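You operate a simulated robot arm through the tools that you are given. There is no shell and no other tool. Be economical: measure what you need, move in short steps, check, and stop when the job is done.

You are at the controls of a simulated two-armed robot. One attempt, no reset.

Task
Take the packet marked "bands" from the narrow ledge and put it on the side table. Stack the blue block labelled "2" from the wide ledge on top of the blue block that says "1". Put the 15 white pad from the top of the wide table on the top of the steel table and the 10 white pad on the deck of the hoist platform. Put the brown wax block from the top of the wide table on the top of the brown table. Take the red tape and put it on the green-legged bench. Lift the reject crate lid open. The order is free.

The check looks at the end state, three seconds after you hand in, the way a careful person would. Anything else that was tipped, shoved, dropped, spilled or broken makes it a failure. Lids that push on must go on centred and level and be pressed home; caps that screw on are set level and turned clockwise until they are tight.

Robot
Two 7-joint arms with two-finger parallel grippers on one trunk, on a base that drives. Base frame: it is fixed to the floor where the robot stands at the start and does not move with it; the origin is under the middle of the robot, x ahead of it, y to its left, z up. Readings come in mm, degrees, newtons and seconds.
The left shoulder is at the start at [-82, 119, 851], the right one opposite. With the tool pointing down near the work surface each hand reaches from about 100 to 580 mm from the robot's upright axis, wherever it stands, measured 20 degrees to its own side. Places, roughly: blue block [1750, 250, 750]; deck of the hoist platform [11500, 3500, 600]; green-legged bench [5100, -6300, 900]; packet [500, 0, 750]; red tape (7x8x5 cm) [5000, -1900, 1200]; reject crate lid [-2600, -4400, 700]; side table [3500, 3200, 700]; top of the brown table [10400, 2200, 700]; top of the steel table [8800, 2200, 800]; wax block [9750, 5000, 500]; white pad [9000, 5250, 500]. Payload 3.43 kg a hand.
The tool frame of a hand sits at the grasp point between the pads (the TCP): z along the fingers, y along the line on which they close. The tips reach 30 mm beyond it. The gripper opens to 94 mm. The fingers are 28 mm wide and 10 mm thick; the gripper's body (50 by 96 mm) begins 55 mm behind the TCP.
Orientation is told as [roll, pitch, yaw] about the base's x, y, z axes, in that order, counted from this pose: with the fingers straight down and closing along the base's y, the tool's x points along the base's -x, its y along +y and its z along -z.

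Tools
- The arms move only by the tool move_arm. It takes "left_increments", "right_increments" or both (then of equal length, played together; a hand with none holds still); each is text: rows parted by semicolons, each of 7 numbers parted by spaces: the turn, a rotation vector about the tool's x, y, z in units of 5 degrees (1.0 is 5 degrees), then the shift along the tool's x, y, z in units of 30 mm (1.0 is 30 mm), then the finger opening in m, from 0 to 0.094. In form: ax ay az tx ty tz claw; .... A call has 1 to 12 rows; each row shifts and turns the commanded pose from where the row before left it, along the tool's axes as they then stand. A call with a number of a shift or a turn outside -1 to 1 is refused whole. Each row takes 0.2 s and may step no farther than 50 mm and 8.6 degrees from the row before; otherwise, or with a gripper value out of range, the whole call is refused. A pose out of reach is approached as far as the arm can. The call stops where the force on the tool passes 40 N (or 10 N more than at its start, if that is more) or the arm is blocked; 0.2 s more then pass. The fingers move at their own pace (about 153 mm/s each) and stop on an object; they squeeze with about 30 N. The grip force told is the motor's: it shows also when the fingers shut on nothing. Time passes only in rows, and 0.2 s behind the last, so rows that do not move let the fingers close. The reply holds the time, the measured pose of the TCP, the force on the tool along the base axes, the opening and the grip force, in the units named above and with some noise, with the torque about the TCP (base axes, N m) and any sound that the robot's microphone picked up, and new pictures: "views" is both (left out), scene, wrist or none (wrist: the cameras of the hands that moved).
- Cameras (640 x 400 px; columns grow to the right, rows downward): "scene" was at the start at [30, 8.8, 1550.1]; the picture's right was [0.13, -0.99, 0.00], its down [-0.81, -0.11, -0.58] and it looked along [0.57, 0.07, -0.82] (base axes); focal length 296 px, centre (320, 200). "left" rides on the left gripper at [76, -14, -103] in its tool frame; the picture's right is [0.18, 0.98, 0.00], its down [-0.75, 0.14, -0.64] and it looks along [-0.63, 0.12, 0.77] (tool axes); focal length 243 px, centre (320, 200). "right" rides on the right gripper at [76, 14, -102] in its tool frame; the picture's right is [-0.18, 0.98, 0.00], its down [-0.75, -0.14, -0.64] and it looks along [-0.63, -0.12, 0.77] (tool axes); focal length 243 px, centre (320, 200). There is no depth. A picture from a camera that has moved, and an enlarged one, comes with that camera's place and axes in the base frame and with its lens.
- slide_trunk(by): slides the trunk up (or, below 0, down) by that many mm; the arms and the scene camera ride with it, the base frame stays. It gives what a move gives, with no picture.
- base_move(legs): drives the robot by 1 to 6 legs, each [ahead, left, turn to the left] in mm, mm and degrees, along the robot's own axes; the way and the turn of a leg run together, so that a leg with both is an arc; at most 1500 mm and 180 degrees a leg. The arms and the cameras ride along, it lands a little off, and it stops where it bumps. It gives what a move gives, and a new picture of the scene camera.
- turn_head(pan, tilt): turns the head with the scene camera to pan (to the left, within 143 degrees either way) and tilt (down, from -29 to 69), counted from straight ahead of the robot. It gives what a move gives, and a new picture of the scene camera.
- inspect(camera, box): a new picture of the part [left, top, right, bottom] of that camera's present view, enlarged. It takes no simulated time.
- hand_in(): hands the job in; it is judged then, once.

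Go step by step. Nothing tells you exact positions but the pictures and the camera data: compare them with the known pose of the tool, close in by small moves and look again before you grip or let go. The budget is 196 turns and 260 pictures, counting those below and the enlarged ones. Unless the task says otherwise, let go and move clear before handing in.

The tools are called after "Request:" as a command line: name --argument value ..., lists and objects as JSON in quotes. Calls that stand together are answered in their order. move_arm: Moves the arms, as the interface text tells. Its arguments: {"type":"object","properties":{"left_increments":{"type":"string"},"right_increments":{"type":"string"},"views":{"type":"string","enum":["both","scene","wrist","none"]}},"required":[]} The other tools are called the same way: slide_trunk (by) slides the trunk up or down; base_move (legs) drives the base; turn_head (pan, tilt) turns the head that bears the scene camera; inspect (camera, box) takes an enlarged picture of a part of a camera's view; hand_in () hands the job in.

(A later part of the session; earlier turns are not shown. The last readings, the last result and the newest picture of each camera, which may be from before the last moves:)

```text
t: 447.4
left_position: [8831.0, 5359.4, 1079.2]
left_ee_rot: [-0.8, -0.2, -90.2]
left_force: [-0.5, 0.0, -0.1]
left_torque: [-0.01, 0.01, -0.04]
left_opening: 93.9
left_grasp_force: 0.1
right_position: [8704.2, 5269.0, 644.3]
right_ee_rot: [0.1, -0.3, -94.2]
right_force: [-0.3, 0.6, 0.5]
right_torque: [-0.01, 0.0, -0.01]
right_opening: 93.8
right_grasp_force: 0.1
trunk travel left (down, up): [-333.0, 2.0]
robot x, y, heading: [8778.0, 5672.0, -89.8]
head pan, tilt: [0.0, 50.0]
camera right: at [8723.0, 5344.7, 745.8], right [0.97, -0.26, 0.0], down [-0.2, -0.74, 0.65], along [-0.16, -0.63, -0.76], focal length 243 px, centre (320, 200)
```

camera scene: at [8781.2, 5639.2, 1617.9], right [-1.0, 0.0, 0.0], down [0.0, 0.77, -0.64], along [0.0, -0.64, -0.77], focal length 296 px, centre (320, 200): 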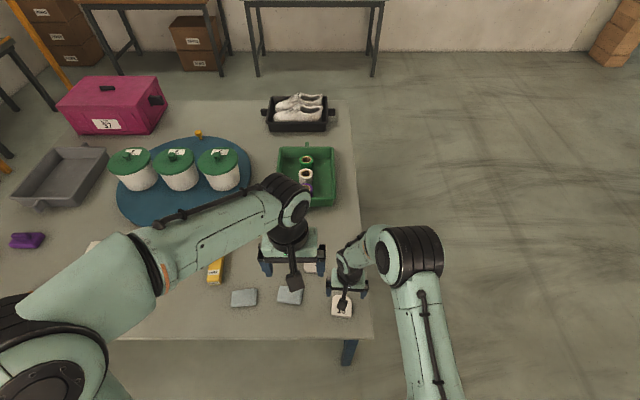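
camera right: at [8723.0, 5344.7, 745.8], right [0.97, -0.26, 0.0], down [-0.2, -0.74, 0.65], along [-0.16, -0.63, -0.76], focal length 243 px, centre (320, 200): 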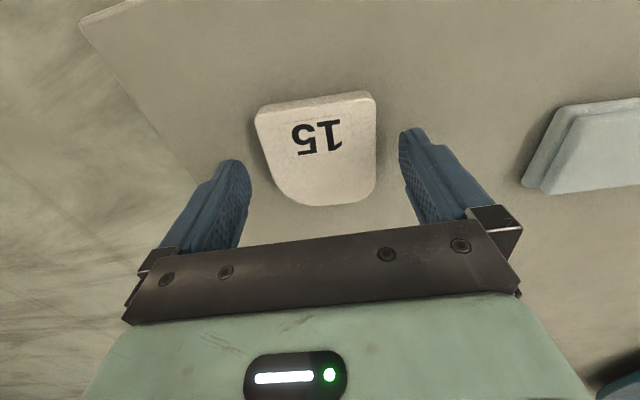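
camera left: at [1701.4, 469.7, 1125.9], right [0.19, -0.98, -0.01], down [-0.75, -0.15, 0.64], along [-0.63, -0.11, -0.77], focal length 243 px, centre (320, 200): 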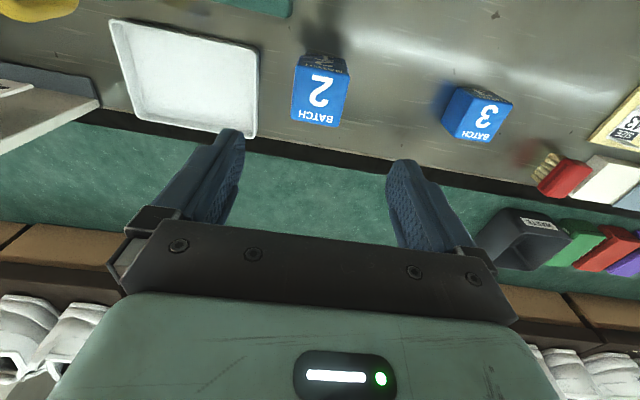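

Request:
move_arm --right_increments "0 0 0 0.15 0 0.1 0.094; 0 0 0 0 0 0.1 0.094; 0 0 0 0 0 0.07 0.094; 0 0 0 0 0 0 0.094" --views "wrist"

```text
t: 448.4
left_position: [8830.0, 5359.9, 1081.9]
left_ee_rot: [-0.9, -0.3, -90.4]
left_force: [0.6, 0.2, 0.0]
left_torque: [0.01, -0.03, 0.01]
left_opening: 94.2
left_grasp_force: 0.1
right_position: [8703.7, 5274.4, 635.0]
right_ee_rot: [0.1, -0.3, -94.2]
right_force: [0.3, -0.5, 1.2]
right_torque: [0.03, 0.0, 0.0]
right_opening: 93.9
right_grasp_force: 0.1
trunk travel left (down, up): [-333.0, 2.0]
robot x, y, heading: [8777.0, 5671.7, -90.1]
head pan, tilt: [0.0, 50.0]
camera right: at [8723.8, 5348.7, 738.2], right [0.97, -0.26, 0.0], down [-0.2, -0.74, 0.65], along [-0.16, -0.62, -0.76], focal length 243 px, centre (320, 200)
```

right: 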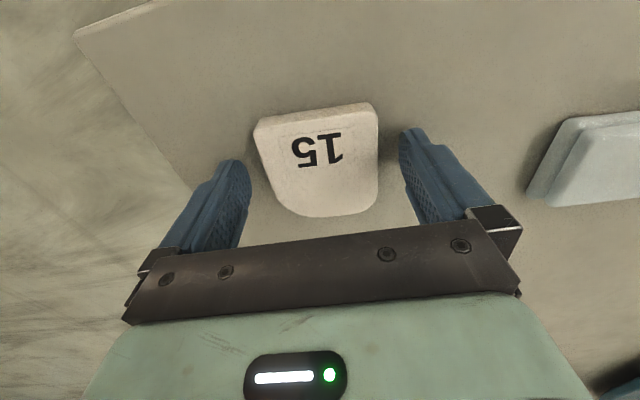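

Request:
move_arm --right_increments "0 0 0 0 0 0.07 0.094; 0 0 0 0 0 0.07 0.094; 0 0 0 0 0 0.07 0.094; 0 0 0 0 0 0 0.094" --views "wrist"

```text
t: 449.4
left_position: [8830.7, 5360.8, 1082.8]
left_ee_rot: [-0.8, -0.3, -90.4]
left_force: [0.2, -0.2, -0.1]
left_torque: [0.03, -0.03, 0.04]
left_opening: 94.1
left_grasp_force: 0.0
right_position: [8704.1, 5273.5, 630.7]
right_ee_rot: [0.1, -0.5, -94.3]
right_force: [-1.9, 1.2, 9.5]
right_torque: [0.24, 0.51, -0.19]
right_opening: 94.3
right_grasp_force: 0.1
trunk travel left (down, up): [-333.0, 2.0]
robot x, y, heading: [8782.2, 5675.1, -90.2]
head pan, tilt: [0.0, 50.0]
camera right: at [8724.0, 5349.0, 732.3], right [0.97, -0.26, 0.0], down [-0.2, -0.74, 0.65], along [-0.16, -0.63, -0.76], focal length 243 px, centre (320, 200)
```

right: 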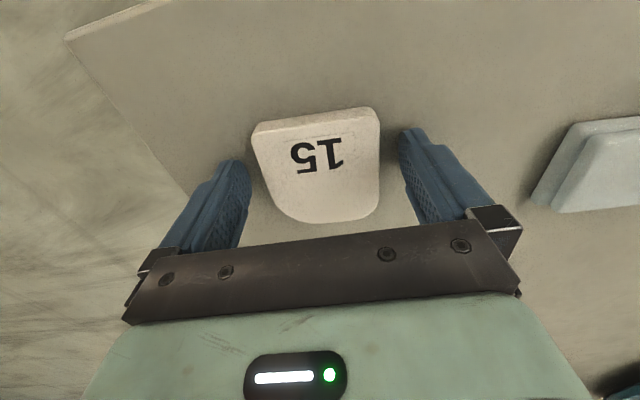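

Fingertips just touch the table (z≈600). Raise 2 mm and close.

Request:
move_arm --right_increments "0 0 0 0 0 -0.08 0.094; 0 0 0 0 0 0 0.05; 0 0 0 0 0 0 0.02; 0 0 0 0 0 0 0.0; 0 0 0 0 0 0 0.0" --views "wrist"

```text
t: 450.6
left_position: [8831.2, 5360.3, 1080.8]
left_ee_rot: [-0.9, -0.3, -90.4]
left_force: [0.2, -0.4, 0.1]
left_torque: [0.01, 0.01, 0.0]
left_opening: 94.0
left_grasp_force: 0.0
right_position: [8704.2, 5273.8, 632.5]
right_ee_rot: [0.1, -0.3, -94.2]
right_force: [0.7, 0.3, -0.2]
right_torque: [0.0, 0.03, 0.02]
right_opening: 67.8
right_grasp_force: 30.4
trunk travel left (down, up): [-333.0, 2.0]
robot x, y, heading: [8775.3, 5670.2, -90.0]
head pan, tilt: [0.0, 50.0]
camera right: at [8724.2, 5348.8, 734.2], right [0.97, -0.26, 0.0], down [-0.2, -0.74, 0.65], along [-0.16, -0.62, -0.76], focal length 243 px, centre (320, 200)
```

right: 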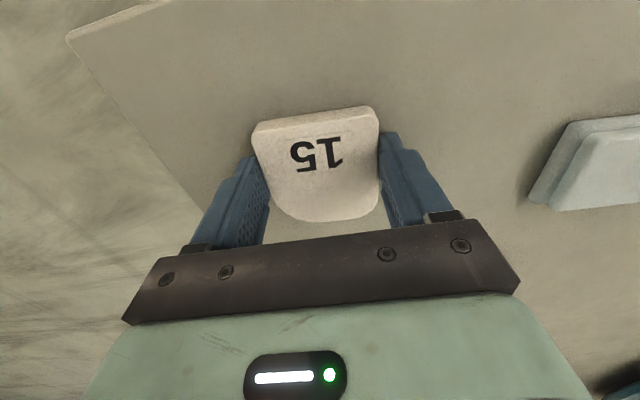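

Gripped at 68 mm. Lift gently.

Request:
move_arm --right_increments "0 0 0 0 0 -0.2 0.0; 0 0 0 0 0 -0.4 0.0; 0 0 0 0 0 -0.7 0.0; 0 0 0 0 0 -0.8 0.0; 0 0 0 0 0 -0.8 0.0; 0 0 0 0 0 -0.8 0.0; 0 0 0 0 0 -0.8 0.0; 0 0 0 0.6 0 -0.7 0.0; 0 0 0 0.6 0 -0.7 0.0; 0 0 0 0.6 0 -0.7 0.0; 0 0 0 0.6 0 -0.7 0.0; 0 0 0 0.6 0 -0.7 0.0" --views "wrist"

```text
t: 453.2
left_position: [8830.8, 5361.4, 1082.7]
left_ee_rot: [-0.9, -0.2, -90.4]
left_force: [-0.2, -1.0, 0.6]
left_torque: [-0.02, -0.03, -0.01]
left_opening: 93.9
left_grasp_force: 0.0
right_position: [8710.2, 5364.0, 873.9]
right_ee_rot: [0.0, -0.4, -94.2]
right_force: [-0.2, 0.3, -1.3]
right_torque: [-0.01, 0.02, -0.02]
right_opening: 67.3
right_grasp_force: 30.5
trunk travel left (down, up): [-333.0, 2.0]
robot x, y, heading: [8781.2, 5673.6, -89.4]
head pan, tilt: [0.0, 50.0]
camera right: at [8729.7, 5439.5, 975.0], right [0.97, -0.26, 0.0], down [-0.2, -0.74, 0.65], along [-0.16, -0.63, -0.76], focal length 243 px, centre (320, 200)
```

right: 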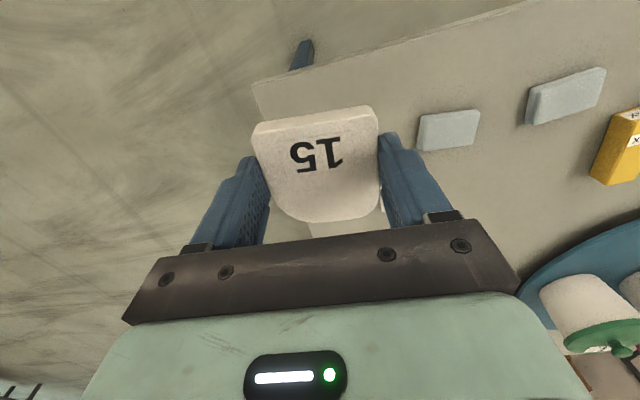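

Held. Move the right hand aside and up, then shift the base for pad 10 with the left hand.

Request:
move_arm --right_increments "0 0 0 0 -0.5 -0.5 0.0; 0 0 0 0 -0.7 -0.7 0.0; 0 0 0 0.3 -0.7 -0.7 0.0; 0 0 0 0.3 -0.7 -0.7 0.0; 0 0 0 0.3 -0.7 -0.7 0.0; 0 0 0 0 0 -0.7 0.0" --views "none"

Request:
base_move --legs '[[25, -80, 0]]'

Request:
inspect --camera "left" --box '[160, 40, 480, 240]'

```text
t: 454.6
left_position: [8830.4, 5359.9, 1081.2]
left_ee_rot: [-1.0, -0.1, -90.4]
left_force: [0.3, 0.0, -0.5]
left_torque: [0.0, -0.01, -0.01]
left_opening: 93.7
left_grasp_force: 0.1
right_position: [8614.0, 5400.6, 991.8]
right_ee_rot: [0.2, -0.3, -94.2]
right_force: [-0.3, 0.0, -1.8]
right_torque: [0.03, 0.03, 0.03]
right_opening: 67.6
right_grasp_force: 29.8
trunk travel left (down, up): [-333.0, 2.0]
robot x, y, heading: [8776.7, 5673.6, -89.9]
head pan, tilt: [0.0, 50.0]
```

```text
t: 455.9
left_position: [8751.6, 5334.7, 1081.4]
left_ee_rot: [-0.8, -0.3, -90.2]
left_force: [0.1, 0.7, 0.1]
left_torque: [0.01, -0.04, 0.02]
left_opening: 94.0
left_grasp_force: 0.0
right_position: [8535.1, 5375.0, 991.1]
right_ee_rot: [0.2, -0.3, -94.2]
right_force: [0.8, 1.6, -1.0]
right_torque: [-0.01, 0.0, -0.01]
right_opening: 67.2
right_grasp_force: 30.0
trunk travel left (down, up): [-333.0, 2.0]
robot x, y, heading: [8700.9, 5649.3, -89.9]
head pan, tilt: [0.0, 50.0]
camera scene: at [8701.9, 5614.2, 1617.9], right [-1.0, 0.0, 0.0], down [0.0, 0.77, -0.64], along [0.0, -0.64, -0.77], focal length 296 px, centre (320, 200)
```

scene: 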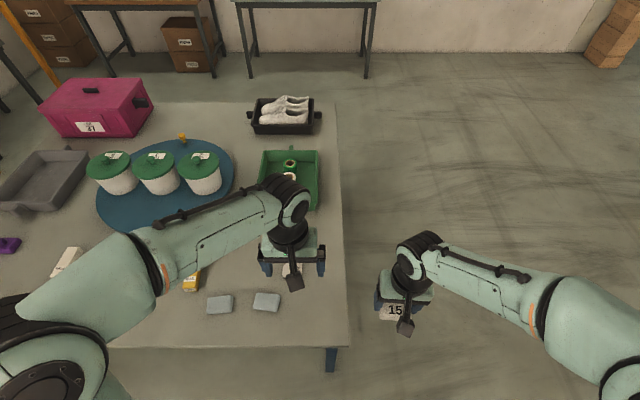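

```text
2.00 times, centred on (320, 140) of left
camera zoom: at [8739.0, 5411.2, 1184.7], right [0.98, 0.18, -0.02], down [0.15, -0.75, 0.64], along [0.1, -0.63, -0.77], focal length 485 px, centre (320, 320)
```

zoom: 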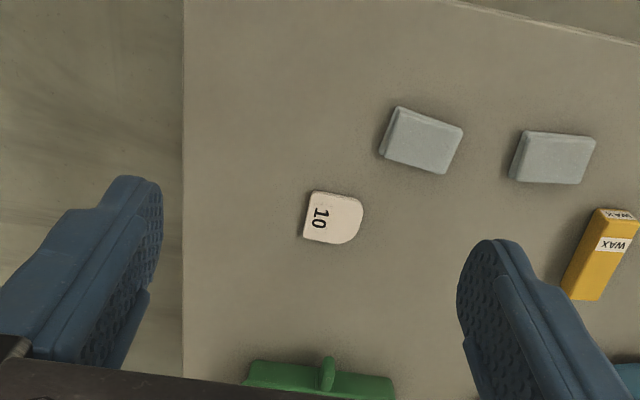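

Pad 10 ≈ (8798, 5117), aligned with the hand. Move the left hand above it.

Request:
move_arm --left_increments "0 0 0 -0.73 0.155 0.8 0.094; 0 0 0 -0.73 0.155 0.8 0.094; 0 0 0 -0.73 0.155 0.8 0.094; 0 0 0 -0.73 0.155 0.8 0.094; 0 0 0 -0.73 0.155 0.8 0.094; 0 0 0 -0.73 0.155 0.8 0.094; 0 0 0 -0.73 0.155 0.8 0.094; 0 0 0 -0.73 0.155 0.8 0.094; 0 0 0 -0.73 0.155 0.8 0.094; 0 0 0 -0.7 0.155 0.8 0.094; 0 0 0 0 0 1 0.094; 0 0 0 0 0 1 0.094" --views "both"

```text
t: 458.6
left_position: [8793.2, 5113.3, 781.2]
left_ee_rot: [-0.9, -0.3, -90.2]
left_force: [-0.5, -0.9, -0.2]
left_torque: [0.01, -0.02, -0.02]
left_opening: 94.2
left_grasp_force: 0.0
right_position: [8536.1, 5374.4, 991.0]
right_ee_rot: [0.2, -0.4, -94.2]
right_force: [-0.8, 0.1, -1.6]
right_torque: [-0.04, -0.01, 0.01]
right_opening: 67.1
right_grasp_force: 29.9
trunk travel left (down, up): [-333.0, 2.0]
robot x, y, heading: [8700.8, 5647.6, -89.9]
head pan, tilt: [0.0, 50.0]
camera scene: at [8702.0, 5613.7, 1617.9], right [-1.0, 0.0, 0.0], down [0.0, 0.77, -0.64], along [0.0, -0.64, -0.77], focal length 296 px, centre (320, 200)
camera left: at [8780.7, 5190.7, 884.2], right [0.98, 0.18, -0.02], down [0.15, -0.75, 0.64], along [0.1, -0.63, -0.77], focal length 243 px, centre (320, 200)
```

scene: 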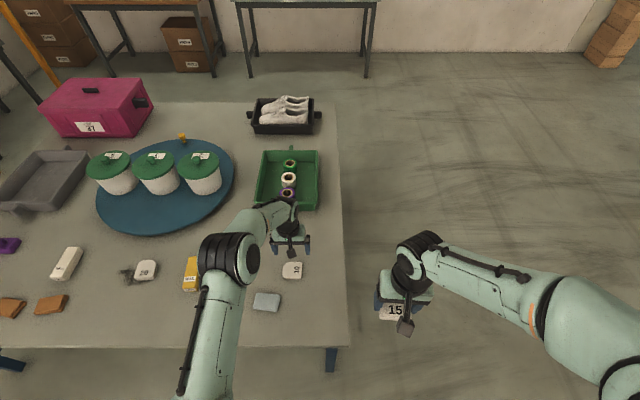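
left: 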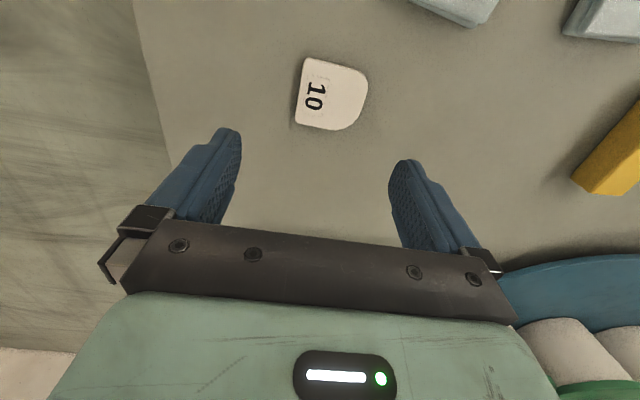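

Request:
move_arm --left_increments "0 0 0 0.05 0.3 1 0.094; 0 0 0 0 0 1 0.094; 0 0 0 0 0 1 0.094; 0 0 0 0 0 1 0.094; 0 0 0 0 0 0.6 0.094; 0 0 0 0 0 0 0.094" --views "wrist"

```text
t: 459.9
left_position: [8801.1, 5114.2, 643.6]
left_ee_rot: [-0.9, -0.2, -90.2]
left_force: [-0.6, -0.3, -0.3]
left_torque: [-0.01, 0.0, -0.03]
left_opening: 93.9
left_grasp_force: 0.0
right_position: [8535.6, 5373.6, 991.2]
right_ee_rot: [0.1, -0.2, -94.2]
right_force: [0.0, -0.5, -1.3]
right_torque: [0.01, -0.03, 0.03]
right_opening: 67.4
right_grasp_force: 30.2
trunk travel left (down, up): [-333.0, 2.0]
robot x, y, heading: [8698.2, 5646.8, -90.2]
head pan, tilt: [0.0, 50.0]
camera left: at [8788.8, 5191.3, 746.4], right [0.98, 0.18, -0.02], down [0.15, -0.75, 0.64], along [0.1, -0.63, -0.77], focal length 243 px, centre (320, 200)
```

left: 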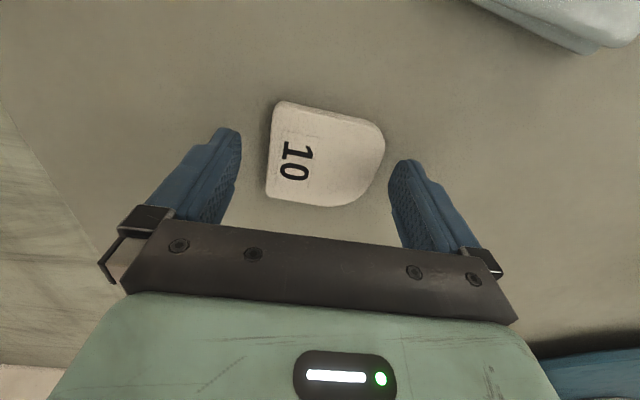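

Request:
move_arm --left_increments "0 0 0 0.13 0.12 0.15 0.094; 0 0 0 0 0 0.1 0.094; 0 0 0 0 0 0.08 0.094; 0 0 0 0 0 0.06 0.094; 0 0 0 0 0 0 0.094" --views "wrist"

```text
t: 461.1
left_position: [8804.5, 5118.8, 633.4]
left_ee_rot: [-0.8, -0.3, -90.2]
left_force: [0.4, -0.2, -0.6]
left_torque: [0.01, 0.0, 0.0]
left_opening: 94.2
left_grasp_force: 0.0
right_position: [8535.4, 5373.9, 991.3]
right_ee_rot: [0.1, -0.2, -94.2]
right_force: [-0.1, -0.9, -0.6]
right_torque: [-0.01, 0.03, 0.02]
right_opening: 67.4
right_grasp_force: 30.1
trunk travel left (down, up): [-333.0, 2.0]
robot x, y, heading: [8700.9, 5646.5, -90.1]
head pan, tilt: [0.0, 50.0]
camera left: at [8791.5, 5195.5, 735.0], right [0.98, 0.18, -0.01], down [0.15, -0.75, 0.64], along [0.1, -0.63, -0.77], focal length 243 px, centre (320, 200)
```

left: 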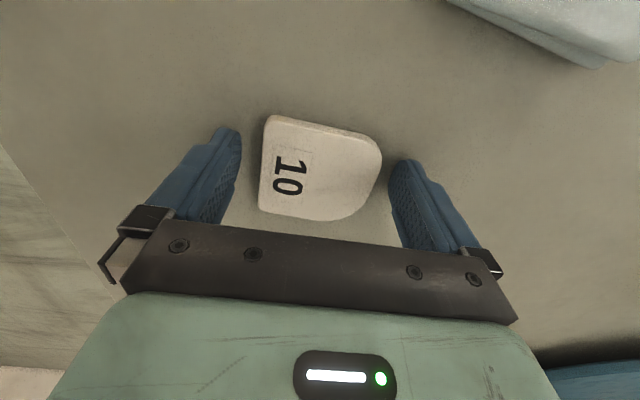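

Well placed. Close on the pad and lift gently.

Request:
move_arm --left_increments "0 0 0 0 0 0 0.05; 0 0 0 0 0 0 0.02; 0 0 0 0 0 0 0.0; 0 0 0 0 0 0 0.0; 0 0 0 0 0 -0.2 0.0; 0 0 0 0 0 -0.4 0.0; 0 0 0 0 0 -0.7 0.0; 0 0 0 0 0 -0.8 0.0; 0 0 0 0 0 -0.8 0.0; 0 0 0 0 0 -0.8 0.0; 0 0 0 0 0 -0.8 0.0; 0 0 0 0 0 -0.8 0.0" --views "wrist"

```text
t: 463.8
left_position: [8807.4, 5121.1, 791.0]
left_ee_rot: [-0.8, -0.1, -90.2]
left_force: [-0.4, -0.7, 0.9]
left_torque: [-0.01, 0.02, 0.01]
left_opening: 71.1
left_grasp_force: 30.1
right_position: [8535.6, 5375.0, 990.4]
right_ee_rot: [0.1, -0.3, -94.2]
right_force: [-0.7, -0.6, -0.7]
right_torque: [0.02, 0.01, 0.03]
right_opening: 67.1
right_grasp_force: 30.1
trunk travel left (down, up): [-333.0, 2.0]
robot x, y, heading: [8699.1, 5645.1, -90.0]
head pan, tilt: [0.0, 50.0]
camera left: at [8794.9, 5197.5, 894.1], right [0.98, 0.18, -0.01], down [0.15, -0.75, 0.64], along [0.1, -0.63, -0.77], focal length 243 px, centre (320, 200)
```

left: 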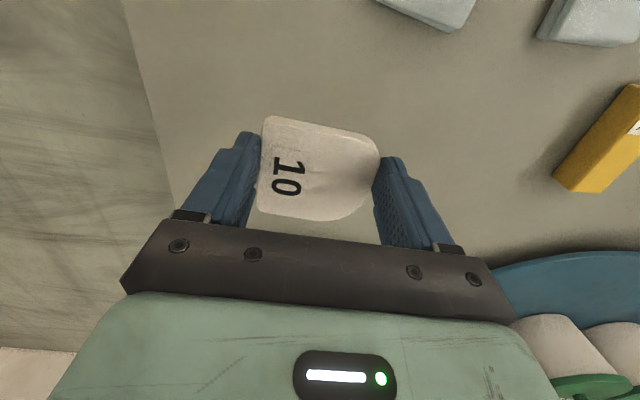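

Both pads held. Retract the left hand, then drive around the table to the steel table.

Request:
move_arm --left_increments "0 0 0 0.3 0 -0.8 0.0; 0 0 0 0.6 0 -0.8 0.0; 0 0 0 0.8 0 -0.7 0.0; 0 0 0 0.8 0 -0.7 0.0; 0 0 0 0.8 0 -0.7 0.0; 0 0 0 0.8 0 -0.7 0.0; 0 0 0 0.8 0 -0.7 0.0; 0 0 0 0.8 0 -0.7 0.0; 0 0 0 0.8 0 -0.7 0.0" --views "none"

Request:
base_move --legs '[[-300, 0, 0], [0, -650, 0], [1500, 0, 0], [1300, 0, 0]]'

Request:
turn_head --pan 20 --tilt 30

```text
t: 465.8
left_position: [8810.6, 5318.1, 985.9]
left_ee_rot: [-1.0, -0.2, -90.2]
left_force: [-0.4, -0.2, -1.3]
left_torque: [0.01, 0.02, -0.02]
left_opening: 71.2
left_grasp_force: 30.2
right_position: [8534.9, 5375.6, 991.6]
right_ee_rot: [0.0, -0.3, -94.2]
right_force: [0.4, 0.5, -0.7]
right_torque: [0.01, -0.03, 0.02]
right_opening: 67.2
right_grasp_force: 29.9
trunk travel left (down, up): [-333.0, 2.0]
robot x, y, heading: [8701.5, 5646.6, -89.9]
head pan, tilt: [0.0, 50.0]
```

```text
t: 486.6
left_position: [8266.7, 2844.4, 984.5]
left_ee_rot: [-0.7, -0.2, -87.6]
left_force: [-0.5, 0.2, -0.4]
left_torque: [0.0, 0.02, -0.01]
left_opening: 71.2
left_grasp_force: 29.9
right_position: [7990.0, 2889.3, 991.1]
right_ee_rot: [0.1, -0.4, -91.6]
right_force: [-0.2, 0.1, -1.0]
right_torque: [0.04, 0.02, -0.02]
right_opening: 67.4
right_grasp_force: 30.3
trunk travel left (down, up): [-333.0, 2.0]
robot x, y, heading: [8145.4, 3170.1, -87.3]
head pan, tilt: [0.0, 50.0]
camera scene: at [8144.9, 3136.0, 1617.9], right [-1.0, -0.05, 0.0], down [-0.04, 0.77, -0.64], along [0.03, -0.64, -0.77], focal length 296 px, centre (320, 200)
```

scene: 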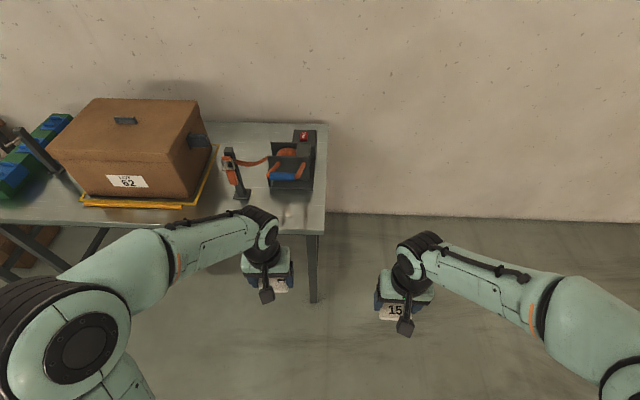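

```text
t: 487.4
left_position: [8266.1, 2843.9, 984.6]
left_ee_rot: [-0.8, -0.2, -87.6]
left_force: [1.3, 0.2, -0.6]
left_torque: [0.02, -0.01, 0.01]
left_opening: 71.1
left_grasp_force: 29.9
right_position: [7989.6, 2889.1, 990.3]
right_ee_rot: [0.2, -0.3, -91.5]
right_force: [-0.3, 0.4, -0.9]
right_torque: [-0.01, 0.01, 0.0]
right_opening: 67.3
right_grasp_force: 30.3
trunk travel left (down, up): [-333.0, 2.0]
robot x, y, heading: [8144.3, 3169.3, -87.3]
head pan, tilt: [20.0, 30.0]
camera scene: at [8176.0, 3129.4, 1647.4], right [-0.92, -0.38, 0.0], down [-0.19, 0.46, -0.87], along [0.33, -0.8, -0.5], focal length 296 px, centre (320, 200)
```

scene: 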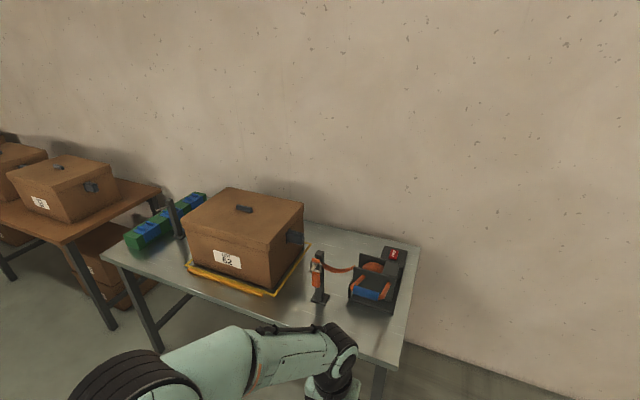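

The steel table's front-right corner zone around (8330, 2505) is free. Move the base so the right hand can place pad 15 there.

Request:
base_move --legs '[[0, 0, -2.7], [0, 285, 0], [205, 0, 0]]'

Request:
turn_head --pan -10 --tilt 55

Request:
inspect --camera "right" --box '[0, 0, 640, 400]'

```text
t: 492.1
left_position: [8534.3, 2637.7, 984.4]
left_ee_rot: [-0.9, -0.2, -90.1]
left_force: [0.9, -0.5, 0.2]
left_torque: [-0.03, -0.02, -0.01]
left_opening: 71.2
left_grasp_force: 29.8
right_position: [8258.9, 2696.1, 990.4]
right_ee_rot: [0.1, -0.3, -94.1]
right_force: [0.2, 0.1, -0.9]
right_torque: [0.03, 0.0, 0.02]
right_opening: 67.2
right_grasp_force: 30.5
trunk travel left (down, up): [-333.0, 2.0]
robot x, y, heading: [8422.1, 2964.1, -89.7]
head pan, tilt: [20.0, 30.0]
camera scene: at [8457.0, 2927.0, 1647.2], right [-0.94, -0.34, 0.0], down [-0.17, 0.47, -0.87], along [0.3, -0.81, -0.5], focal length 296 px, centre (320, 200)
```

scene: 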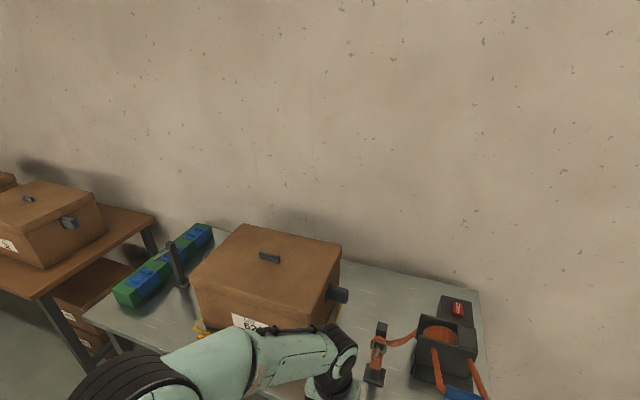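

```text
t: 493.1
left_position: [8534.4, 2637.4, 985.1]
left_ee_rot: [-0.9, -0.2, -90.0]
left_force: [0.4, -0.2, -0.6]
left_torque: [0.0, -0.01, 0.0]
left_opening: 70.8
left_grasp_force: 30.4
right_position: [8260.0, 2694.1, 990.9]
right_ee_rot: [0.1, -0.3, -94.2]
right_force: [0.8, 0.0, 0.3]
right_torque: [0.0, -0.03, -0.01]
right_opening: 67.0
right_grasp_force: 30.0
trunk travel left (down, up): [-333.0, 2.0]
robot x, y, heading: [8421.1, 2972.4, -89.7]
head pan, tilt: [-10.0, 55.0]
camera scene: at [8413.7, 2940.7, 1611.5], right [-0.99, 0.17, 0.0], down [0.14, 0.81, -0.57], along [-0.1, -0.57, -0.82], focal length 296 px, centre (320, 200)
```

scene: 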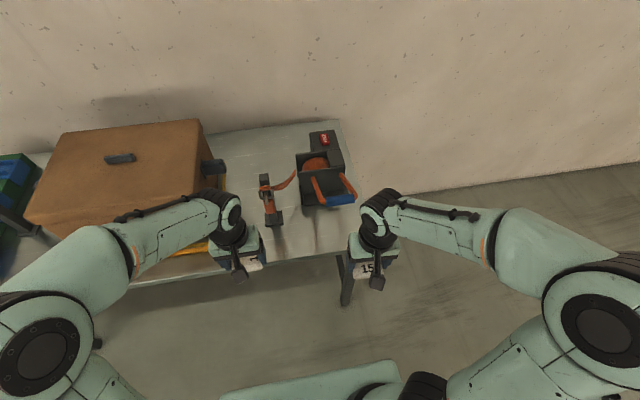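

```text
1.00 times, centred on (320, 200) of right (not enlarged: the box is as wide or as high as the picture)
camera zoom: at [8278.5, 2770.3, 1093.2], right [0.97, -0.25, 0.0], down [-0.2, -0.74, 0.65], along [-0.16, -0.62, -0.76], focal length 243 px, centre (320, 200)
```

zoom: 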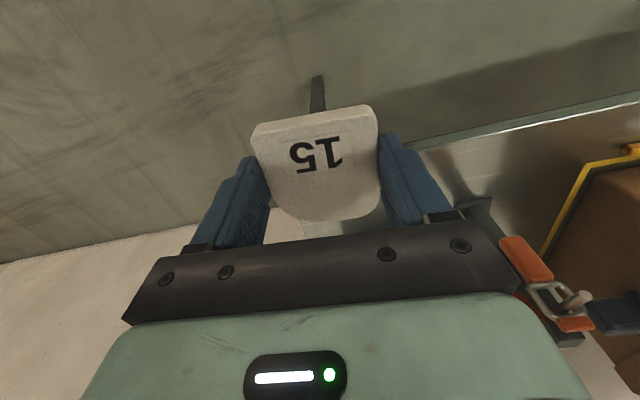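

Table z≈800, edge y≈2586; target (8355, 2508). Move the right hand over it.

Request:
move_arm --right_increments "0 0 0 -0.4 0.2 0.1 0.0; 0 0 0 -0.6 0.36 0.4 0.0; 0 0 0 -0.6 0.36 0.4 0.0; 0 0 0 -0.6 0.36 0.4 0.0; 0 0 0 -0.6 0.36 0.4 0.0; 0 0 0 -0.6 0.36 0.4 0.0; 0 0 0 -0.6 0.36 0.4 0.0; 0 0 0 -0.6 0.36 0.4 0.0; 0 0 0 -0.6 0.36 0.4 0.0; 0 0 0 -0.5 0.36 0.4 0.0; 0 0 0 -0.25 0.17 0 0.0; 0 0 0 0 0 0 0.0" --views "both"

```text
t: 494.7
left_position: [8533.3, 2639.3, 984.2]
left_ee_rot: [-1.0, -0.1, -90.2]
left_force: [-0.8, 0.8, -1.1]
left_torque: [0.02, 0.02, 0.02]
left_opening: 70.9
left_grasp_force: 29.6
right_position: [8321.3, 2573.1, 916.2]
right_ee_rot: [-0.2, 0.6, -94.1]
right_force: [-1.0, 9.1, 4.8]
right_torque: [-0.87, -0.04, 0.0]
right_opening: 67.2
right_grasp_force: 30.0
trunk travel left (down, up): [-333.0, 2.0]
robot x, y, heading: [8425.4, 2967.2, -89.9]
head pan, tilt: [-10.0, 55.0]
stopped in row 8 (right hand): the force on the tool passed its limit at 54 N (the readings are from after the stop); the commanded pose is now the measured one
camera scene: at [8413.6, 2941.1, 1611.3], right [-0.98, 0.17, 0.0], down [0.14, 0.81, -0.57], along [-0.1, -0.57, -0.82], focal length 296 px, centre (320, 200)
camera right: at [8340.7, 2647.2, 1020.0], right [0.97, -0.26, 0.0], down [-0.19, -0.75, 0.63], along [-0.17, -0.61, -0.77], focal length 243 px, centre (320, 200)
```

scene: 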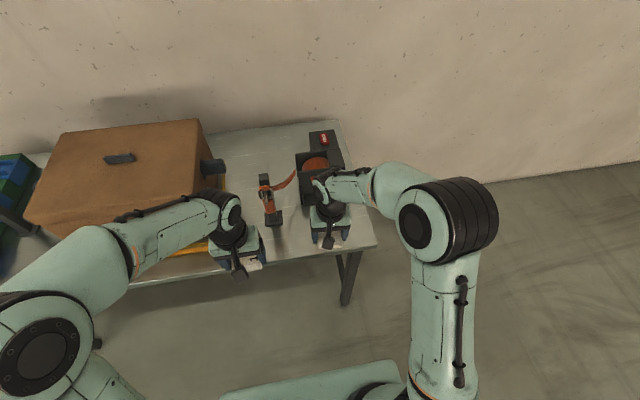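
right: 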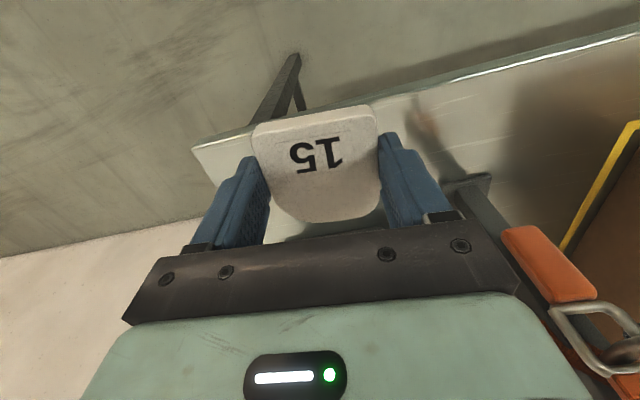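

The hand touched something (likely the dispenser's raised handle). Back off and look.

Request:
move_arm --right_increments "0 0 0 0.5 0 0 0.0; 0 0 0 0.6 -0.3 -0.5 0.0; 0 0 0 0.6 -0.4 -0.6 0.0; 0 0 0 0.6 -0.5 -0.6 0.0; 0 0 0 0.6 -0.5 -0.6 0.0; 0 0 0 0.6 -0.5 -0.6 0.0; 0 0 0 0 0 0 0.0" --views "both"

Request:
inspect --camera "scene" --box '[240, 110, 400, 290]'

```text
t: 496.3
left_position: [8533.9, 2636.5, 984.8]
left_ee_rot: [-0.9, -0.2, -90.3]
left_force: [0.5, -1.0, -1.2]
left_torque: [-0.02, -0.02, 0.0]
left_opening: 71.0
left_grasp_force: 29.6
right_position: [8263.5, 2681.1, 1002.8]
right_ee_rot: [-0.2, 0.5, -94.2]
right_force: [0.3, -0.3, -0.6]
right_torque: [0.0, 0.02, -0.01]
right_opening: 67.3
right_grasp_force: 29.6
trunk travel left (down, up): [-333.0, 2.0]
robot x, y, heading: [8423.4, 2968.8, -89.9]
head pan, tilt: [-10.0, 55.0]
camera scene: at [8413.9, 2940.0, 1611.5], right [-0.99, 0.17, 0.0], down [0.14, 0.81, -0.57], along [-0.1, -0.56, -0.82], focal length 296 px, centre (320, 200)
camera right: at [8283.0, 2755.0, 1107.0], right [0.97, -0.25, 0.0], down [-0.19, -0.75, 0.64], along [-0.17, -0.61, -0.77], focal length 243 px, centre (320, 200)
```

scene: 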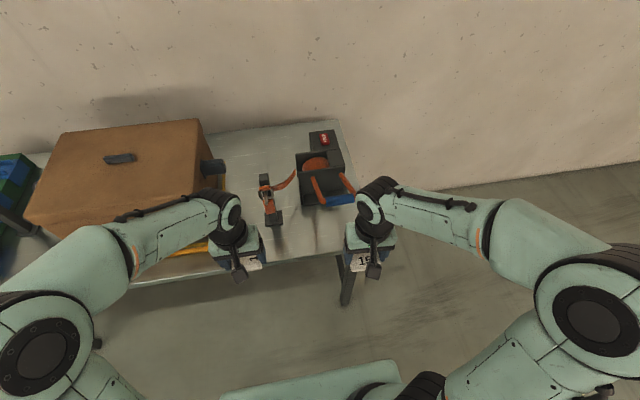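
right: 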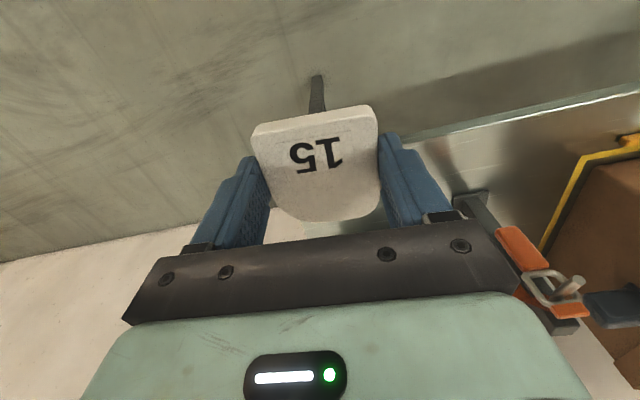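

```text
2.22 times, centred on (320, 200) of scene
camera zoom: at [8413.9, 2940.0, 1611.5], right [-0.99, 0.17, 0.0], down [0.14, 0.81, -0.57], along [-0.1, -0.56, -0.82], focal length 657 px, centre (320, 200)
```

zoom: 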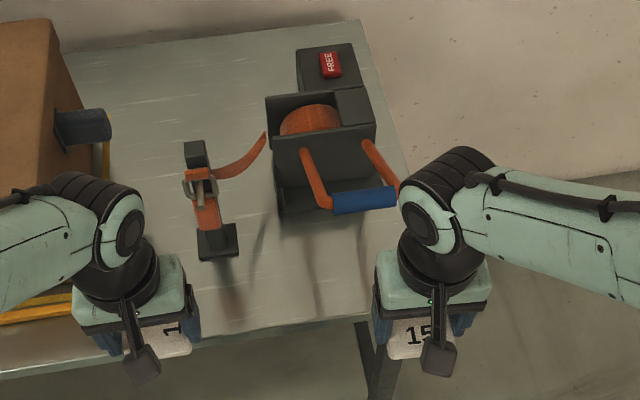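

The dispenser didn't move; its blue handle sticks out near (8290, 2530, ~1015). Choose a spot between handle and stand: (8412, 2532). Shift sideways first.

Request:
move_arm --left_increments "0 0 0 0.4 0.5 0 0.0; 0 0 0 0.4 0.5 0 0.0; 0 0 0 0.4 0.5 0 0.0; 0 0 0 0.4 0.5 0 0.0; 0 0 0 0 0 0 0.0; 0 0 0 0 0 0 0.0; 0 0 0 0 0 0 0.0; 0 0 0 0 0 0 0.0; 0 0 0 0 0 0 0.0; 0 0 0 0 0 0 0.0; 0 0 0 0 0 0 0.0" --right_increments "0 0 0 0 0 0 0.0; 0 0 0 0.1 0.4 0 0.0; 0 0 0 0.1 0.55 0 0.0; 0 0 0 0.05 0.55 0 0.0; 0 0 0 0 0.55 0 0.0; 0 0 0 0 0.55 0 0.0; 0 0 0 0 0.55 0 0.0; 0 0 0 0 0.55 0 0.0; 0 0 0 0 0.55 0 0.0; 0 0 0 0 0.4 0 0.0; 0 0 0 0 0.3 0 0.0" --views "both"

```text
t: 498.7
left_position: [8595.0, 2684.9, 985.7]
left_ee_rot: [-0.8, -0.3, -90.2]
left_force: [0.4, -0.4, -1.4]
left_torque: [0.05, -0.01, 0.01]
left_opening: 71.1
left_grasp_force: 29.9
right_position: [8411.9, 2678.5, 1004.3]
right_ee_rot: [-0.1, 0.5, -94.2]
right_force: [0.0, -0.5, -0.2]
right_torque: [0.01, 0.0, -0.01]
right_opening: 67.2
right_grasp_force: 30.6
trunk travel left (down, up): [-333.0, 2.0]
robot x, y, heading: [8425.5, 2968.2, -89.9]
head pan, tilt: [-10.0, 55.0]
camera scene: at [8413.8, 2940.5, 1611.4], right [-0.99, 0.17, 0.0], down [0.14, 0.81, -0.57], along [-0.1, -0.56, -0.82], focal length 296 px, centre (320, 200)
camera right: at [8431.9, 2751.4, 1107.5], right [0.97, -0.26, 0.0], down [-0.19, -0.75, 0.64], along [-0.17, -0.61, -0.77], focal length 243 px, centre (320, 200)
camera left: at [8582.0, 2760.9, 1088.5], right [0.98, 0.18, -0.02], down [0.15, -0.75, 0.64], along [0.11, -0.63, -0.77], focal length 243 px, centre (320, 200)
```

scene: 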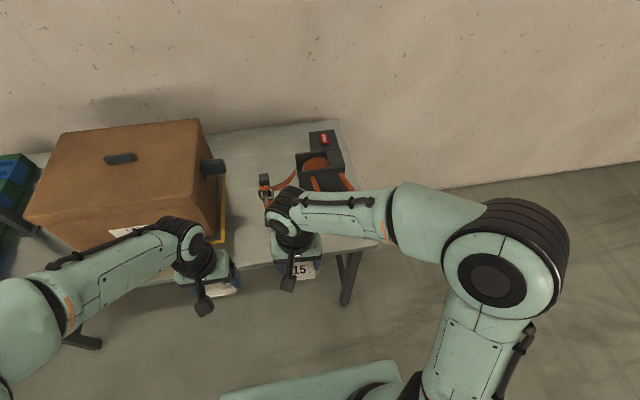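
right: 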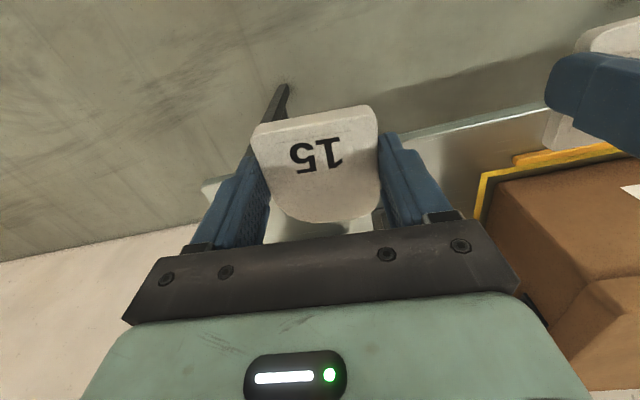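
left: 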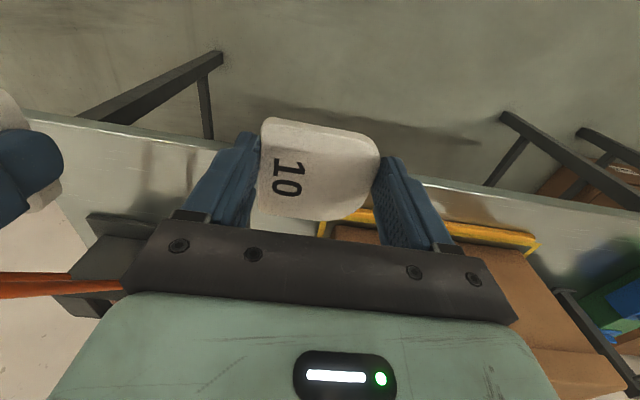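

Request:
move_arm --right_increments "0 0 0 -0.4 0.03 0.3 0.0; 0 0 0 -0.6 0.04 0.6 0.0; 0 0 0 -0.6 0.04 0.6 0.0; 0 0 0 -0.6 0.04 0.6 0.0; 0 0 0 -0.6 0.04 0.6 0.0; 0 0 0 -0.6 0.04 0.6 0.0; 0 0 0 -0.6 0.04 0.6 0.0; 0 0 0 -0.5 0.04 0.6 0.0; 0 0 0 -0.3 0.03 0.4 0.0; 0 0 0 0 0 0 0.0" --views "both"

```text
t: 500.9
left_position: [8594.8, 2685.1, 986.0]
left_ee_rot: [-0.8, -0.1, -90.2]
left_force: [0.8, 0.4, -0.4]
left_torque: [0.02, 0.0, 0.01]
left_opening: 71.1
left_grasp_force: 29.7
right_position: [8410.8, 2534.8, 855.8]
right_ee_rot: [-0.1, 0.6, -94.2]
right_force: [-0.1, -0.1, -0.4]
right_torque: [-0.05, 0.01, 0.0]
right_opening: 67.4
right_grasp_force: 30.1
trunk travel left (down, up): [-333.0, 2.0]
robot x, y, heading: [8422.6, 2968.3, -90.1]
head pan, tilt: [-10.0, 55.0]
camera scene: at [8413.5, 2940.7, 1611.4], right [-0.98, 0.17, 0.0], down [0.14, 0.81, -0.57], along [-0.1, -0.56, -0.82], focal length 296 px, centre (320, 200)
camera right: at [8430.5, 2608.9, 958.8], right [0.97, -0.26, 0.0], down [-0.19, -0.75, 0.64], along [-0.16, -0.61, -0.77], focal length 243 px, centre (320, 200)
```

scene: 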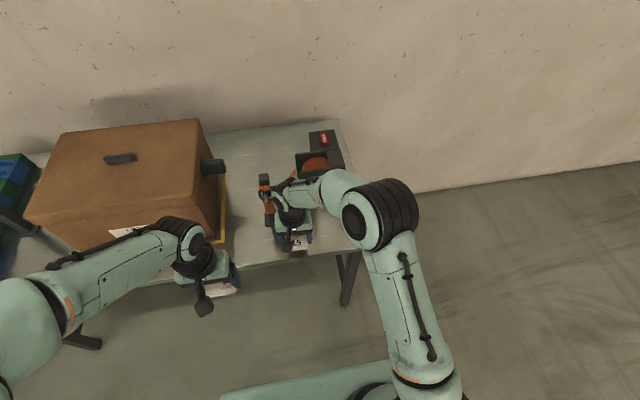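
right: 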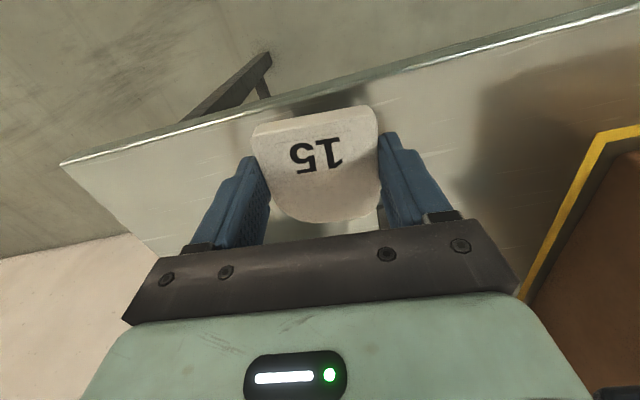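

Table edge is at y≈2567; move 22 mm further in, then lower.

Request:
move_arm --right_increments "0 0 0 -0.4 0 0 0.0; 0 0 0 -0.35 0 0.1 0.0; 0 0 0 0 0 0.2 0.0; 0 0 0 0 0 0.15 0.0; 0 0 0 0 0 0 0.0" --views "wrist"

```text
t: 502.1
left_position: [8593.8, 2683.4, 985.4]
left_ee_rot: [-0.8, -0.2, -90.2]
left_force: [-0.6, 0.2, -0.3]
left_torque: [0.03, 0.01, -0.01]
left_opening: 70.8
left_grasp_force: 30.2
right_position: [8409.5, 2512.6, 841.7]
right_ee_rot: [-0.1, 0.5, -94.3]
right_force: [0.6, 0.0, -0.9]
right_torque: [0.0, 0.01, 0.01]
right_opening: 67.0
right_grasp_force: 29.6
trunk travel left (down, up): [-333.0, 2.0]
robot x, y, heading: [8424.9, 2962.1, -89.7]
head pan, tilt: [-10.0, 55.0]
camera right: at [8428.2, 2586.8, 945.7], right [0.97, -0.26, 0.0], down [-0.19, -0.75, 0.64], along [-0.17, -0.61, -0.77], focal length 243 px, centre (320, 200)
```

right: 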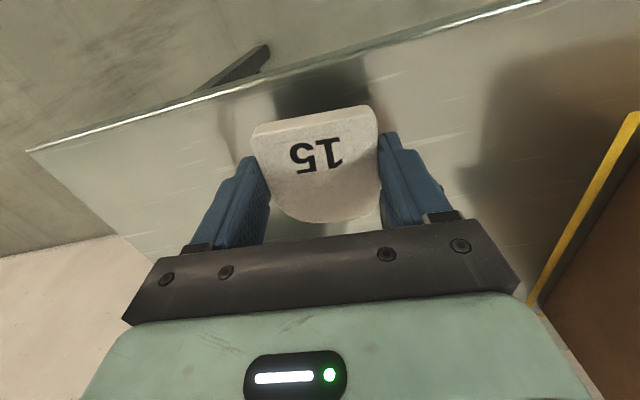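

Request:
move_arm --right_increments "0 0 0 0 0 0.1 0.0; 0 0 0 0 0 0.1 0.0; 0 0 0 0 0 0.07 0.0; 0 0 0 0 0 0.07 0.0; 0 0 0 0 0 0 0.0" --views "wrist"

```text
t: 503.3
left_position: [8594.7, 2684.1, 985.0]
left_ee_rot: [-0.8, -0.2, -90.2]
left_force: [0.2, 0.0, -1.0]
left_torque: [0.02, 0.03, -0.01]
left_opening: 70.9
left_grasp_force: 29.9
right_position: [8410.0, 2513.2, 832.5]
right_ee_rot: [-0.1, 0.4, -94.2]
right_force: [-0.2, -1.4, -1.3]
right_torque: [0.05, 0.0, 0.0]
right_opening: 67.1
right_grasp_force: 29.6
trunk travel left (down, up): [-333.0, 2.0]
robot x, y, heading: [8425.7, 2967.5, -89.8]
head pan, tilt: [-10.0, 55.0]
camera right: at [8428.6, 2586.2, 936.0], right [0.97, -0.25, 0.0], down [-0.19, -0.75, 0.64], along [-0.16, -0.61, -0.77], focal length 243 px, centre (320, 200)
```

right: 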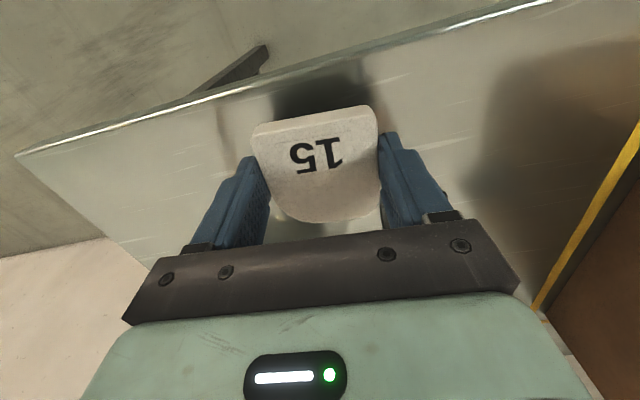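

Request:
move_arm --right_increments "0 0 0 0 0 0.07 0.0; 0 0 0 0 0 0.07 0.0; 0 0 0 0 0 0.07 0.0; 0 0 0 0 0 0 0.0" --views "none"

Request:
move_arm --right_increments "0 0 0 0 0 0.05 0.0; 0 0 0 0 0 0.05 0.0; 0 0 0 0 0 0 0.0" --views "wrist"

```text
t: 504.3
left_position: [8593.7, 2684.3, 986.1]
left_ee_rot: [-0.7, -0.2, -90.2]
left_force: [0.1, 0.5, -0.7]
left_torque: [-0.01, -0.03, -0.03]
left_opening: 71.1
left_grasp_force: 29.8
right_position: [8409.0, 2514.1, 826.4]
right_ee_rot: [-0.1, 0.5, -94.1]
right_force: [0.1, 0.1, -0.2]
right_torque: [0.01, 0.01, 0.0]
right_opening: 67.1
right_grasp_force: 29.8
trunk travel left (down, up): [-333.0, 2.0]
robot x, y, heading: [8421.5, 2966.6, -90.0]
head pan, tilt: [-10.0, 55.0]
```

```text
t: 505.1
left_position: [8594.6, 2685.5, 985.5]
left_ee_rot: [-0.8, -0.2, -90.2]
left_force: [0.1, 0.2, -0.7]
left_torque: [0.06, -0.01, 0.01]
left_opening: 71.0
left_grasp_force: 29.8
right_position: [8409.4, 2512.1, 821.6]
right_ee_rot: [-0.1, 0.5, -94.3]
right_force: [0.2, 0.1, -1.6]
right_torque: [-0.01, -0.02, -0.02]
right_opening: 67.3
right_grasp_force: 30.1
trunk travel left (down, up): [-333.0, 2.0]
robot x, y, heading: [8424.0, 2969.1, -90.3]
head pan, tilt: [-10.0, 55.0]
camera right: at [8429.1, 2586.4, 925.9], right [0.97, -0.25, 0.0], down [-0.19, -0.75, 0.64], along [-0.16, -0.61, -0.77], focal length 243 px, centre (320, 200)
```

right: 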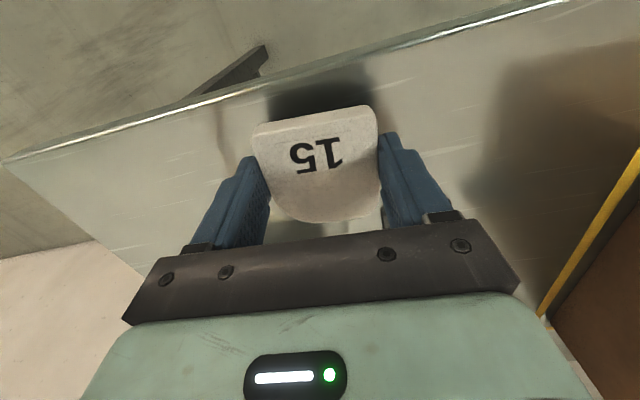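

Request:
move_arm --right_increments "0 0 0 0 0 0.12 0.0; 0 0 0 0 0 0.12 0.0; 0 0 0 0 0 0.12 0.0; 0 0 0 0 0 0 0.0" --views "wrist"

```text
t: 506.1
left_position: [8594.0, 2684.1, 985.2]
left_ee_rot: [-0.9, -0.2, -90.2]
left_force: [-0.2, 0.2, 0.3]
left_torque: [-0.01, 0.02, -0.02]
left_opening: 71.2
left_grasp_force: 30.1
right_position: [8410.5, 2513.1, 812.4]
right_ee_rot: [-0.2, 0.5, -94.2]
right_force: [0.2, -0.5, -0.9]
right_torque: [0.01, 0.02, 0.0]
right_opening: 67.0
right_grasp_force: 29.6
trunk travel left (down, up): [-333.0, 2.0]
robot x, y, heading: [8423.5, 2966.1, -89.9]
head pan, tilt: [-10.0, 55.0]
camera right: at [8429.6, 2586.3, 915.8], right [0.97, -0.26, 0.0], down [-0.19, -0.75, 0.64], along [-0.17, -0.61, -0.77], focal length 243 px, centre (320, 200)
```

right: 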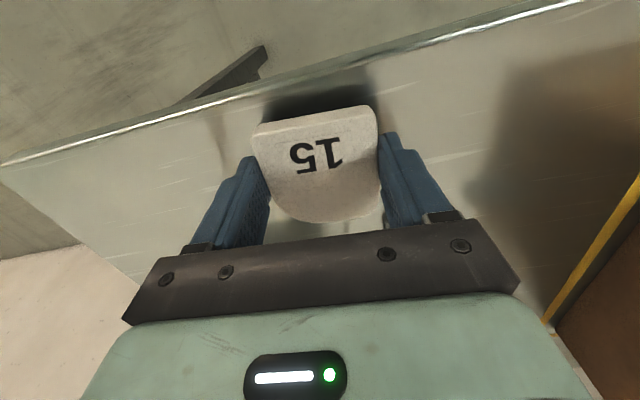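

Request:
move_arm --right_increments "0 0 0 -0.4 0 0.1 0.0; 0 0 0 -0.4 0 0.15 0.0; 0 0 0 0 0 0.15 0.0; 0 0 0 0 0 0.15 0.0; 0 0 0 0 0 0 0.0" --views "wrist"

```text
t: 507.3
left_position: [8594.8, 2685.2, 985.9]
left_ee_rot: [-0.8, -0.3, -90.2]
left_force: [-0.6, 0.2, -0.6]
left_torque: [0.03, 0.02, 0.0]
left_opening: 71.0
left_grasp_force: 30.0
right_position: [8408.4, 2489.1, 795.7]
right_ee_rot: [-0.1, 0.5, -94.2]
right_force: [0.1, 0.1, -0.6]
right_torque: [0.0, -0.03, -0.01]
right_opening: 67.3
right_grasp_force: 30.4
trunk travel left (down, up): [-333.0, 2.0]
robot x, y, heading: [8425.5, 2968.9, -90.2]
head pan, tilt: [-10.0, 55.0]
camera right: at [8427.6, 2563.0, 899.1], right [0.97, -0.26, 0.0], down [-0.19, -0.75, 0.64], along [-0.17, -0.61, -0.77], focal length 243 px, centre (320, 200)
```

right: 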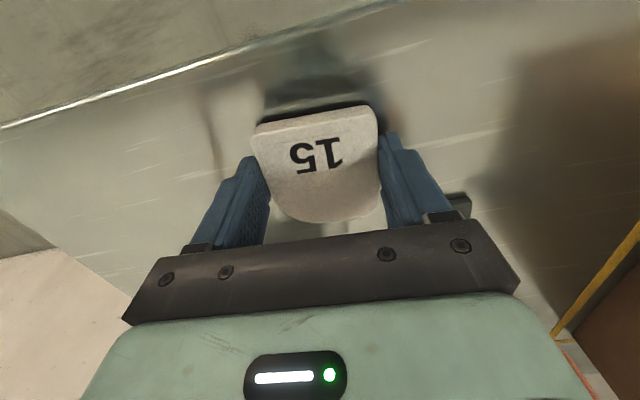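

Request:
move_arm --right_increments "0 0 0 0 0 0.06 0.0; 0 0 0 0 0 0.06 0.0; 0 0 0 0 0 0.06 0.0; 0 0 0 0 0 0 0.0" --views "none"

Request:
move_arm --right_increments "0 0 0 0 0 0.05 0.0; 0 0 0 0 0 0.05 0.0; 0 0 0 0 0 0 0.0" --views "wrist"

```text
t: 508.3
left_position: [8594.6, 2685.2, 984.4]
left_ee_rot: [-0.9, -0.3, -90.2]
left_force: [0.3, 0.3, 0.6]
left_torque: [0.02, 0.02, 0.0]
left_opening: 70.8
left_grasp_force: 29.7
right_position: [8409.6, 2489.5, 792.1]
right_ee_rot: [-0.2, 0.3, -94.1]
right_force: [-2.9, 1.6, 10.5]
right_torque: [-0.42, 0.01, -0.1]
right_opening: 67.1
right_grasp_force: 29.9
trunk travel left (down, up): [-333.0, 2.0]
robot x, y, heading: [8420.7, 2967.8, -89.9]
head pan, tilt: [-10.0, 55.0]
```

```text
t: 509.1
left_position: [8593.6, 2685.8, 986.4]
left_ee_rot: [-0.8, -0.3, -90.2]
left_force: [-0.1, 0.5, -0.8]
left_torque: [0.03, -0.02, -0.02]
left_opening: 70.9
left_grasp_force: 29.9
right_position: [8409.0, 2488.5, 790.4]
right_ee_rot: [-0.1, 0.1, -94.3]
right_force: [-4.5, -0.1, 30.5]
right_torque: [-0.09, 0.03, 0.0]
right_opening: 67.6
right_grasp_force: 29.8
trunk travel left (down, up): [-333.0, 2.0]
robot x, y, heading: [8427.0, 2965.8, -89.7]
head pan, tilt: [-10.0, 55.0]
camera right: at [8427.6, 2563.8, 892.9], right [0.97, -0.26, 0.0], down [-0.2, -0.74, 0.64], along [-0.16, -0.62, -0.77], focal length 243 px, centre (320, 200)
```

right: 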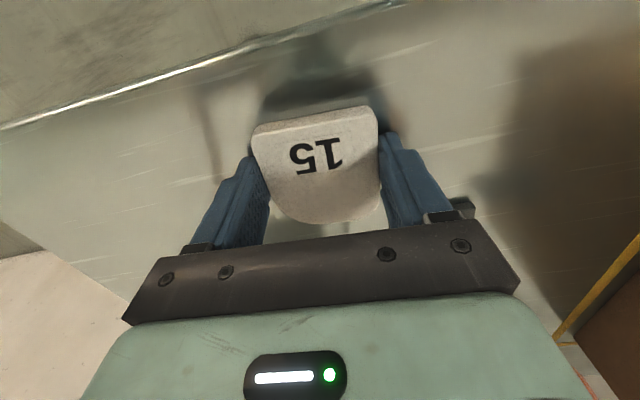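

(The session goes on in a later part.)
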